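You operate a simulated robot arm through the tools that you are given. There is no shell and no other tool. Be economical: measure what you need, move in short steps, check, and stop when the job is done.

Carry out the task below with a simulated robot arm. There is one attempt and no reset: what you move stays moved.

JOB
Take the black cake and put it on top of the beige slat.

It is judged by the outcome, as a careful person would: the job done as asked, and still so three seconds after it is handed in. It fails if anything else is knocked over, pushed out of place, dropped, spilled or broken.

ROBOT AND FRAMES
A 7-joint arm with a two-finger parallel gripper, fixed in place. Base frame: the origin is at the foot of the arm, x ahead of it, y to its left, z up; the work surface is at about z = 0.82. Readings come in m, degrees, newtons and seconds.
With the tool pointing down near the work surface it reaches from about 0.3 to 0.7 m from the base axis. Its first joint turns from -66.0 to 66.0 degrees. Payload 1.57 kg.
The tool frame sits at the grasp point between the pads (the TCP): z along the fingers, y along the line on which they close. The tips reach 0.03 m beyond it. Largest opening 0.11 m; finger width 0.024, thickness 0.012; the body of the gripper, 0.048 by 0.112 m, starts 0.078 m behind the TCP.
Orientation is that of the tool frame in the base frame, as a unit quaternion [w, x, y, z]. With the fingers straight down and closing along the base's y, the tool's x points along the base's -x, its y along +y and its z along -z.

CONTROLS
- The arm moves only by the tool apply_moves. Its arguments are lists of equal length, an entry for each row: "translation": the shift along the tool's x, y, z in m, a list of three; "yaw": the turn about the tool's z in degrees; "fingers": the opening, from 0 (shut) to 1 (fully open). In form: {"translation": [[x, y, z], ...], "yaw": [yaw, ...], "fingers": [fingers, ...]}. A call has 1 to 20 rows; each row is the pose to reach, as a shift and turn from the pose commanded when the call began, along the tool's axes at that moment. Each row takes 0.2 s and may step no farther than 0.05 m and 8.6 degrees from the row before; otherwise, or with a gripper value out of range, the whole call is refused. A pose out of reach is approached as far as the arm can. The call stops where the force on the tool passes 40 N (or 10 N more than at its start, if that is more) or the arm is blocked; 0.2 s more then pass. Each finger travels about 0.108 m/s and halts on what it meets, pressing with about 37 N; the grip force reading is that of the motor and also rises with nothing between the fingers. The clock runs only during rows and for 0.2 s after the last one: add rows that repeat a pose to give the fingers time. The reply holds the time, the measured pose of the TCP, the force on the tool along the base axes, the opening and the grip force, in the units named above and with some noise.
- Cameras (640 x 400 px; columns grow to the right, rows downward): "scene" is fixed at [0.1677, -0.3913, 1.4096]; the picture's right is [0.77, -0.64, 0.00], its down [-0.33, -0.39, -0.86] and it looks along [0.55, 0.66, -0.51] (base axes); focal length 320 px, centre (320, 200). "wrist" rides on the gripper at [-0.036, 0, -0.08] in the tool frame; the picture's right is [0.00, -1.00, 0.00], its down [0.97, 0.00, -0.24] and it looks along [0.24, 0.00, 0.97] (tool axes); focal length 218 px, centre (320, 200).
- snapshot(camera): a new picture of that camera. No time passes.
- point_at(camera, pixels): for up to 12 pixels [column, row] of the newest picture of that camera ("zoom" is the newest enlarged one), the place [x, y, z] in the base frame of the surface seen there, good to about 0.003 m. No time passes.
- close_up(camera, box): a new picture of the part [left, top, right, bottom] of that camera's present view, enlarged. No time passes.
- hand_in(): hands the job in; it is judged then, once.

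Work in short steps. Measure before you move; look again where a grasp or a placing could have gone wrong, and mend it. You have 60 turns and 22 pictures in all, those below and enlarged ones among them. Open the gripper and draw the arm clear of the work before you hand the job in, unless the task says otherwise; then end with one line.

The tools are called by a JSON object that holds its "method" and its "body". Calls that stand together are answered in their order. apply_moves: Moves the arm, as the interface text tells. Its arguments: {"type":"object","properties":{"translation":{"type":"array","items":{"type":"array","items":{"type":"number"}}},"yaw":{"type":"array","items":{"type":"number"}},"fingers":{"type":"array","items":{"type":"number"}}},"required":["translation","yaw","fingers"]} The other tools are called the same way: snapshot (camera) takes a picture; point_at (camera, pixels) gives the place of the surface under pixels of a picture; close_up (camera, box) takes an enlarged picture of a part of a camera's view; hand_in () hands the job in.

At the start:

```text
time: 0.0
ee_pos: [0.416, 0.2262, 1.1099]
tcp_rot: [-0.001, 0.0, 1.0, 0.0]
contact_force: [-0.1, 0.4, 1.5]
finger_gap: 0.11
gripper_force: 0.1
```

scene: 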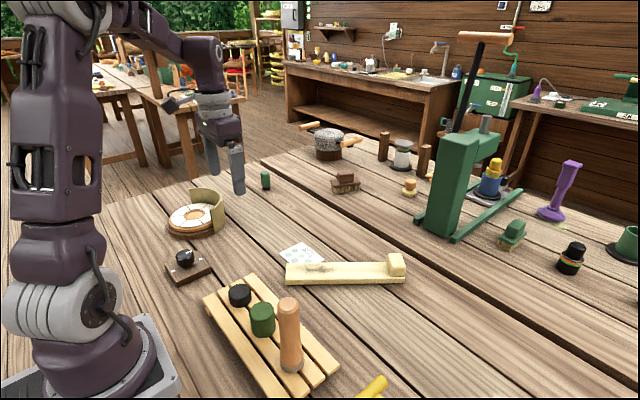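
wrist: 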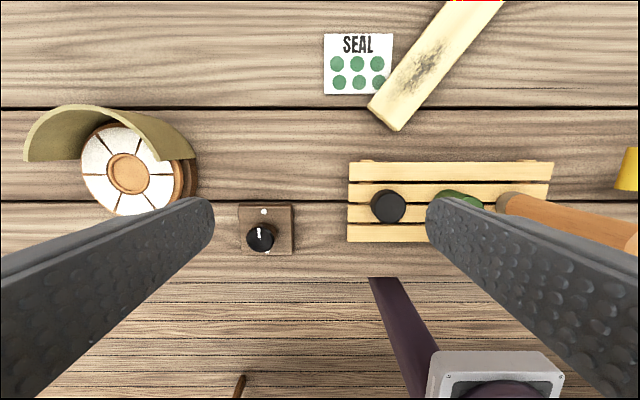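

The black disc on the rack (240,295) looks like the cake and the beige bar (345,272) the slat. I look closer at both.

{"method": "close_up", "body": {"camera": "scene", "box": [150, 230, 430, 400]}}

{"method": "point_at", "body": {"camera": "wrist", "pixels": [[388, 206], [373, 206], [404, 206], [388, 191], [388, 221], [384, 116], [420, 70], [450, 40], [360, 170], [402, 80], [435, 85], [440, 206]]}}

{"method": "point_at", "body": {"camera": "scene", "pixels": [[240, 290], [240, 302], [262, 310], [288, 303], [320, 267], [300, 270], [350, 270], [375, 268], [397, 258], [345, 280], [318, 267], [230, 310]]}}

```text
2.29 times, centred on (290, 315) of scene
```

zoom: 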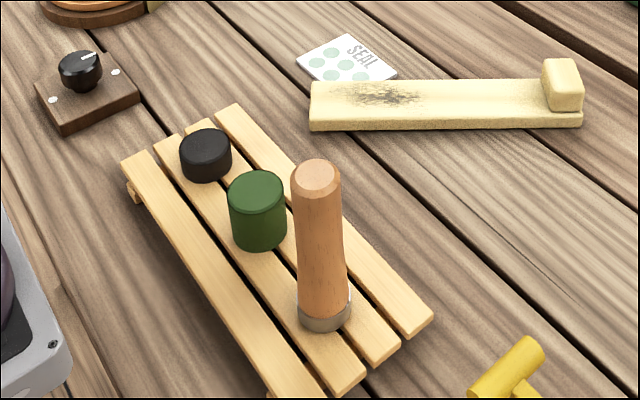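

```text
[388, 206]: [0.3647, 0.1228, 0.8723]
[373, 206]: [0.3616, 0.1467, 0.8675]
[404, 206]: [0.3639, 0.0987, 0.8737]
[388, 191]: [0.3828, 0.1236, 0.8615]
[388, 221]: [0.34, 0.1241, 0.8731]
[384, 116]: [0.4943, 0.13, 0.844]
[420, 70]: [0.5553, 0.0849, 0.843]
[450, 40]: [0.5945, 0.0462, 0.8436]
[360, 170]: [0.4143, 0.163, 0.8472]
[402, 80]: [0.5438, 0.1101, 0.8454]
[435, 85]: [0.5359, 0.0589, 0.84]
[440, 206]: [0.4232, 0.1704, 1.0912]
```

```text
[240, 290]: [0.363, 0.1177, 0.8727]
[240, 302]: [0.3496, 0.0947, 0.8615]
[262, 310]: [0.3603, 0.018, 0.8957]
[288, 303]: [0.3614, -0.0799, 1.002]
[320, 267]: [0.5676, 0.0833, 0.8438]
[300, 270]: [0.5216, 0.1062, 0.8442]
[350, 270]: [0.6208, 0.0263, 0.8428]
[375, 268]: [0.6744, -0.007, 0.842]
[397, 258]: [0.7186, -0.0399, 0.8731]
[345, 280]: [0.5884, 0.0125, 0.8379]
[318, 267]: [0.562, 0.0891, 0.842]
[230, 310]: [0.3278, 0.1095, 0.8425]
```

The cake is at about (0.362, 0.122), top 0.873, on a rack at about 0.847; the green piece sits at y≈0.02. I move above it at height 1.0 to measure again.

{"method": "apply_moves", "body": {"translation": [[0.0135, -0.026, 0.027], [0.027, -0.052, 0.055], [0.0405, -0.078, 0.082], [0.054, -0.104, 0.11], [0.054, -0.104, 0.11]], "yaw": [0, 0, 0, 0, 0], "fingers": [1, 1, 1, 1, 1]}}

{"method": "snapshot", "body": {"camera": "wrist"}}

```text
time: 1.2
ee_pos: [0.3649, 0.1223, 0.9981]
tcp_rot: [0.0, 0.001, 1.0, 0.0]
contact_force: [-0.1, 0.3, -0.1]
finger_gap: 0.1102
gripper_force: 0.0
```

```text
18 pictures are left
```

wrist: 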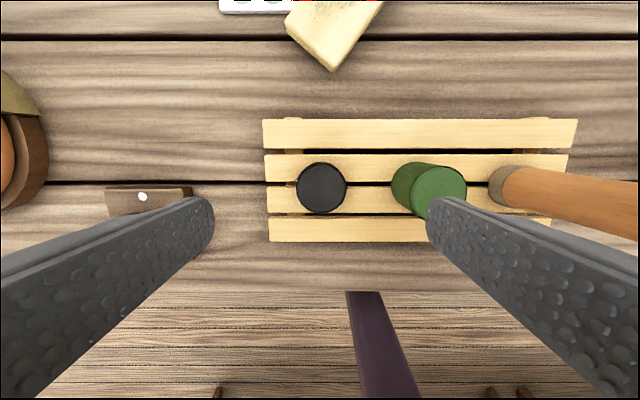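

The cake shows at (322,187), the green piece from column 391. I measure their edges and the slat end.

{"method": "point_at", "body": {"camera": "wrist", "pixels": [[321, 188], [300, 189], [342, 189], [321, 168], [321, 208], [394, 185], [414, 195], [440, 185], [370, 168], [370, 200], [333, 60], [290, 20]]}}

{"method": "point_at", "body": {"camera": "scene", "pixels": [[288, 265], [288, 270], [330, 264], [330, 274], [360, 264], [360, 274], [300, 274], [387, 272], [345, 264], [345, 274], [315, 265], [315, 275]]}}

```text
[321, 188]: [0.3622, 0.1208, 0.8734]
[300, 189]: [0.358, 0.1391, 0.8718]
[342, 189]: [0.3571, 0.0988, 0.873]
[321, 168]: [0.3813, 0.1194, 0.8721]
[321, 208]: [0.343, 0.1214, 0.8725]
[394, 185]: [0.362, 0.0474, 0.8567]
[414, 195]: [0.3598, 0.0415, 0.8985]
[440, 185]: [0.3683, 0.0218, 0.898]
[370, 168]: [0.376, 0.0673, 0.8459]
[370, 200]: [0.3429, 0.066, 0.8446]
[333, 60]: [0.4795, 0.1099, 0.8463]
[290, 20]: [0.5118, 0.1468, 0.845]
```

```text
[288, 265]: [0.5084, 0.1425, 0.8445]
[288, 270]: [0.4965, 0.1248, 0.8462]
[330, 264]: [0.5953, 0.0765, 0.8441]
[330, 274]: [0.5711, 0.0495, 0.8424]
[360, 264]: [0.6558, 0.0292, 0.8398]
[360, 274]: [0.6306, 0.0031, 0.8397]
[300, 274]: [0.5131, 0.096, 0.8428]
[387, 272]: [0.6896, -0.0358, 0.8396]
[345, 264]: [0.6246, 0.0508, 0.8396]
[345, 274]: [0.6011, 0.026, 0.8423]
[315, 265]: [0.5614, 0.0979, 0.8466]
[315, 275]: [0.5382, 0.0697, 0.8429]
```

Cake centre is about (0.361, 0.1195), diameter 0.045; green edge at y≈0.048. I narrow to about 0.075 m and descend to TCP z≈0.882.

{"method": "apply_moves", "body": {"translation": [[0.001, -0.0027, 0], [0.001, -0.0027, 0.03], [0.001, -0.0027, 0.06], [0.001, -0.0027, 0.085], [0.001, -0.0027, 0.105], [0.001, -0.0027, 0.117], [0.001, -0.0027, 0.117]], "yaw": [0, 0, 0, 0, 0, 0, 0], "fingers": [0.68, 0.68, 0.68, 0.68, 0.68, 0.68, 0.68]}}

{"method": "close_up", "body": {"camera": "scene", "box": [160, 230, 360, 355]}}

```text
time: 2.8
ee_pos: [0.3612, 0.121, 0.8834]
tcp_rot: [0.0, 0.001, 1.0, 0.0]
contact_force: [0.2, 0.2, -0.1]
finger_gap: 0.075
gripper_force: 0.0
```

```text
3.20 times, centred on (260, 292) of scene
```

zoom: 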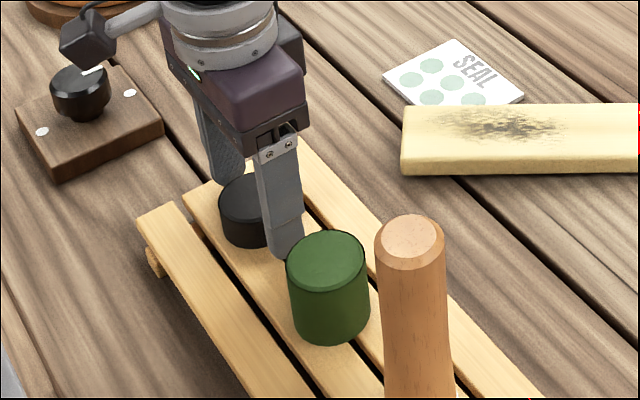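

Fingers straddle the cake, clear of the green piece. I close and lift slightly.

{"method": "apply_moves", "body": {"translation": [[0, 0, 0], [0, 0, 0], [0, 0, 0], [0, 0, 0], [0, 0, -0.015], [0, 0, -0.04]], "yaw": [0, 0, 0, 0, 0, 0], "fingers": [0.3, 0.3, 0.3, 0.3, 0.3, 0.3]}}

{"method": "close_up", "body": {"camera": "scene", "box": [160, 230, 360, 355]}}

```text
time: 4.2
ee_pos: [0.3608, 0.1201, 0.9248]
tcp_rot: [0.0, 0.001, 1.0, 0.0]
contact_force: [-0.2, 0.1, -1.2]
finger_gap: 0.0477
gripper_force: 36.9
```

```text
3.20 times, centred on (260, 292) of scene
```

zoom: 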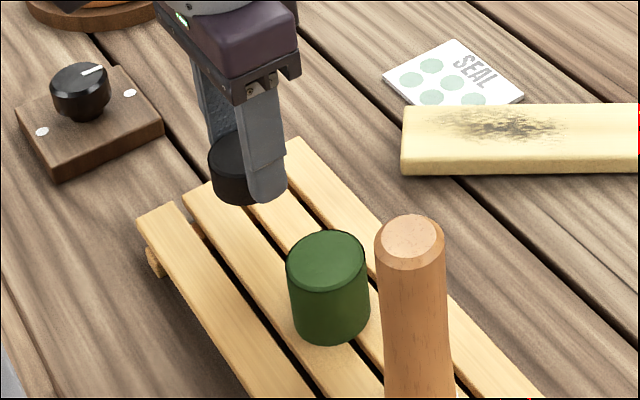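

Cake held (gap 0.048). I lift and carry it to above the slat around (0.58, 0.062), then check from the wrist.

{"method": "apply_moves", "body": {"translation": [[0, 0, -0.03], [-0.03, -0.008, -0.05], [-0.068, -0.018, -0.05], [-0.106, -0.028, -0.05], [-0.144, -0.038, -0.05], [-0.182, -0.048, -0.05], [-0.219, -0.0575, -0.05], [-0.219, -0.0575, -0.05], [-0.219, -0.0575, -0.05]], "yaw": [0, 0, 0, 0, 0, 0, 0, 0, 0], "fingers": [0.3, 0.3, 0.3, 0.3, 0.3, 0.3, 0.3, 0.3, 0.3]}}

{"method": "snapshot", "body": {"camera": "wrist"}}

{"method": "snapshot", "body": {"camera": "scene"}}

```text
time: 6.2
ee_pos: [0.581, 0.0637, 0.9741]
tcp_rot: [0.001, 0.001, 1.0, 0.0]
contact_force: [-0.2, 0.3, -1.2]
finger_gap: 0.0476
gripper_force: 36.7
```

```text
15 pictures are left
```

wrist: 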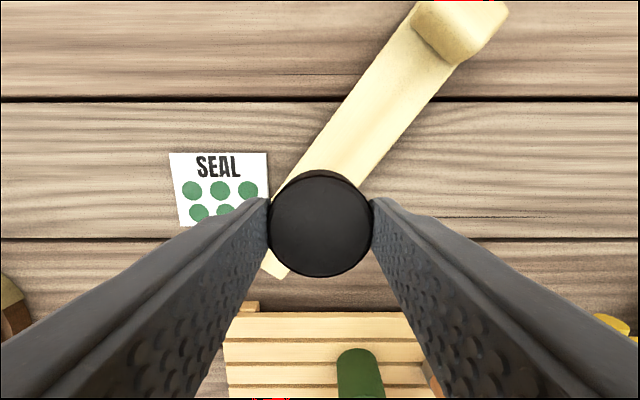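

```text
14 pictures are left
```

scene: 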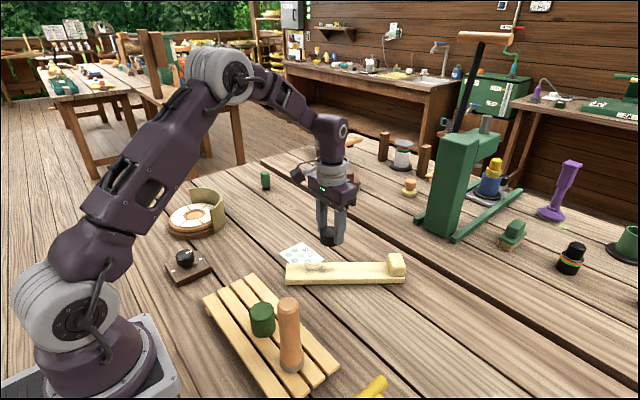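

The slat runs from (275,270) to (440,50) under the cake. I measure its edges and the cake top.

{"method": "point_at", "body": {"camera": "wrist", "pixels": [[335, 122], [410, 122], [372, 125], [320, 146], [384, 150], [350, 150], [300, 172], [284, 270], [268, 262], [320, 228], [300, 228], [340, 228]]}}

{"method": "close_up", "body": {"camera": "wrist", "box": [220, 90, 460, 290]}}

```text
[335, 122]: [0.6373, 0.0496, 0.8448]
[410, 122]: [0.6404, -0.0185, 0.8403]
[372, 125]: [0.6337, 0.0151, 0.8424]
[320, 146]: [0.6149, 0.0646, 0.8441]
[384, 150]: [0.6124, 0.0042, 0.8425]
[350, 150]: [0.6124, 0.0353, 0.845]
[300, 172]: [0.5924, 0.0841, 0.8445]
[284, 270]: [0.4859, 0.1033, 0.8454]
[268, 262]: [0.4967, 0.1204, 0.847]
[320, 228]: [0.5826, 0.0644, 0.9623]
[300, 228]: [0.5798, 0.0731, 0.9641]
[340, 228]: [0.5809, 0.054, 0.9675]
```

```text
2.00 times, centred on (340, 190) of wrist
```

zoom: 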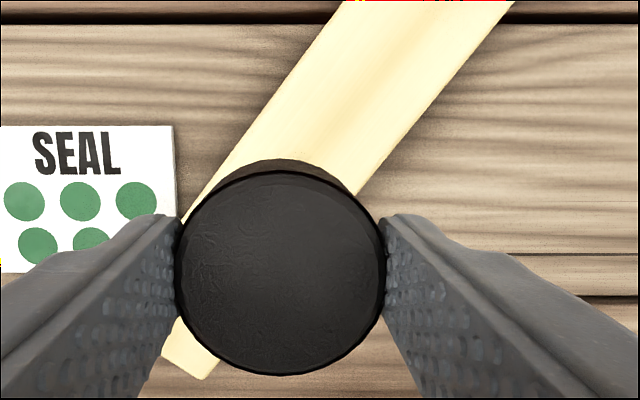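

Slat centreline satisfies 0.613x+0.79y≈0.404, the cake is at 0.406: a 2 mm correction. I lower to just above the top (0.844), TCP≈0.885.

{"method": "apply_moves", "body": {"translation": [[0.0013, -0.0018, 0.02], [0.0013, -0.0018, 0.045], [0.0013, -0.0018, 0.065], [0.0013, -0.0018, 0.08], [0.0013, -0.0018, 0.087], [0.0013, -0.0018, 0.087]], "yaw": [0, 0, 0, 0, 0, 0], "fingers": [0.3, 0.3, 0.3, 0.3, 0.3, 0.3]}}

{"method": "close_up", "body": {"camera": "scene", "box": [270, 220, 430, 320]}}

```text
time: 7.6
ee_pos: [0.5786, 0.0602, 0.8879]
tcp_rot: [0.0, 0.0, 1.0, 0.0]
contact_force: [-0.6, 0.3, -1.0]
finger_gap: 0.0475
gripper_force: 36.7
```

```text
4.00 times, centred on (350, 270) of scene
```

zoom: 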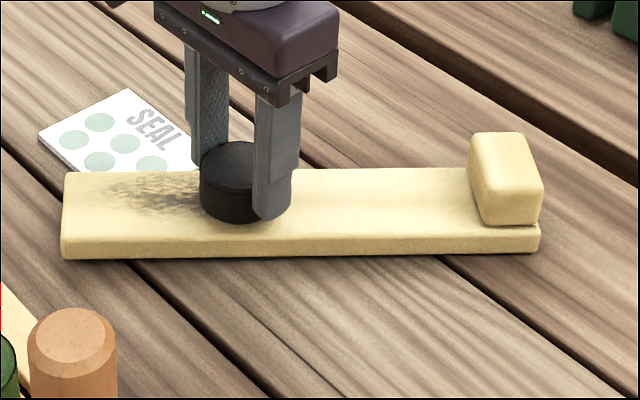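

The cake is centred just above the slat. I lower in 1 mm steps to feel contact.

{"method": "apply_moves", "body": {"translation": [[0, 0, 0.001], [0, 0, 0.002], [0, 0, 0.003], [0, 0, 0.004]], "yaw": [0, 0, 0, 0], "fingers": [0.3, 0.3, 0.3, 0.3]}}

```text
time: 8.6
ee_pos: [0.5785, 0.0597, 0.881]
tcp_rot: [0.0, 0.002, 1.0, 0.0]
contact_force: [0.2, -0.4, -0.2]
finger_gap: 0.0476
gripper_force: 36.7
```

The force moved from -1.0 to -0.2, perhaps the first touch; I go 1–2 mm more.

{"method": "apply_moves", "body": {"translation": [[0, 0, 0.001], [0, 0, 0.001]], "yaw": [0, 0], "fingers": [0.3, 0.3]}}

```text
time: 9.2
ee_pos: [0.5777, 0.0605, 0.8815]
tcp_rot: [0.001, 0.0, 1.0, 0.0]
contact_force: [-3.5, -4.3, 17.7]
finger_gap: 0.0475
gripper_force: 37.0
```

Clear contact (17.7 N): the cake rests on the slat. I back off 1 mm, open to about 0.08 m, then rise.

{"method": "apply_moves", "body": {"translation": [[0, 0, -0.001], [0, 0, -0.001], [0, 0, -0.001], [0, 0, -0.001], [0, 0, -0.001], [0, 0, -0.02], [0, 0, -0.06], [0, 0, -0.1], [0, 0, -0.14]], "yaw": [0, 0, 0, 0, 0, 0, 0, 0, 0], "fingers": [0.3, 0.5, 0.72, 0.72, 0.72, 0.72, 0.72, 0.72, 0.72]}}

{"method": "close_up", "body": {"camera": "scene", "box": [200, 200, 440, 350]}}

{"method": "snapshot", "body": {"camera": "wrist"}}

```text
time: 11.2
ee_pos: [0.5785, 0.0598, 1.0225]
tcp_rot: [0.0, 0.001, 1.0, 0.0]
contact_force: [-0.5, 0.1, 0.7]
finger_gap: 0.0791
gripper_force: 0.0
```

```text
2.67 times, centred on (320, 275) of scene
```

zoom: 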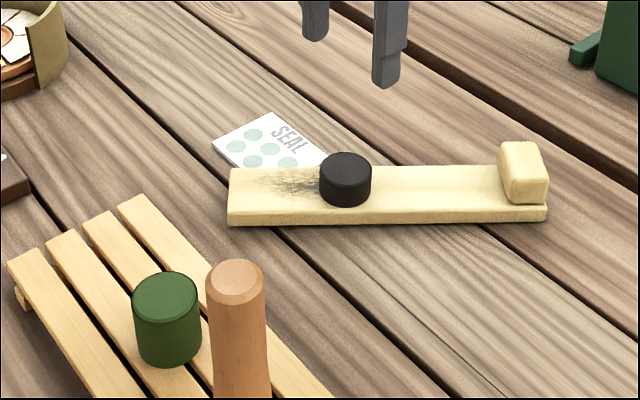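

```text
10 pictures are left
```

wrist: 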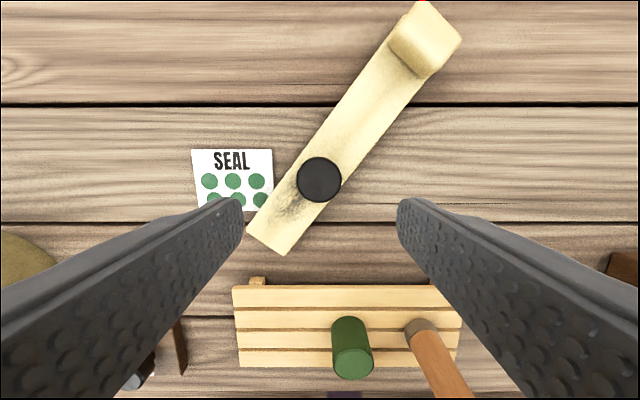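

The cake sits flat and centred on the slat, and nothing else has moved. The gripper is open and clear, so I hand in.

{"method": "hand_in", "body": {}}

```text
The job is handed in.
```

I put the black cake on top of the beige slat; in the last pictures it lay flat and centred there, and nothing else had moved.
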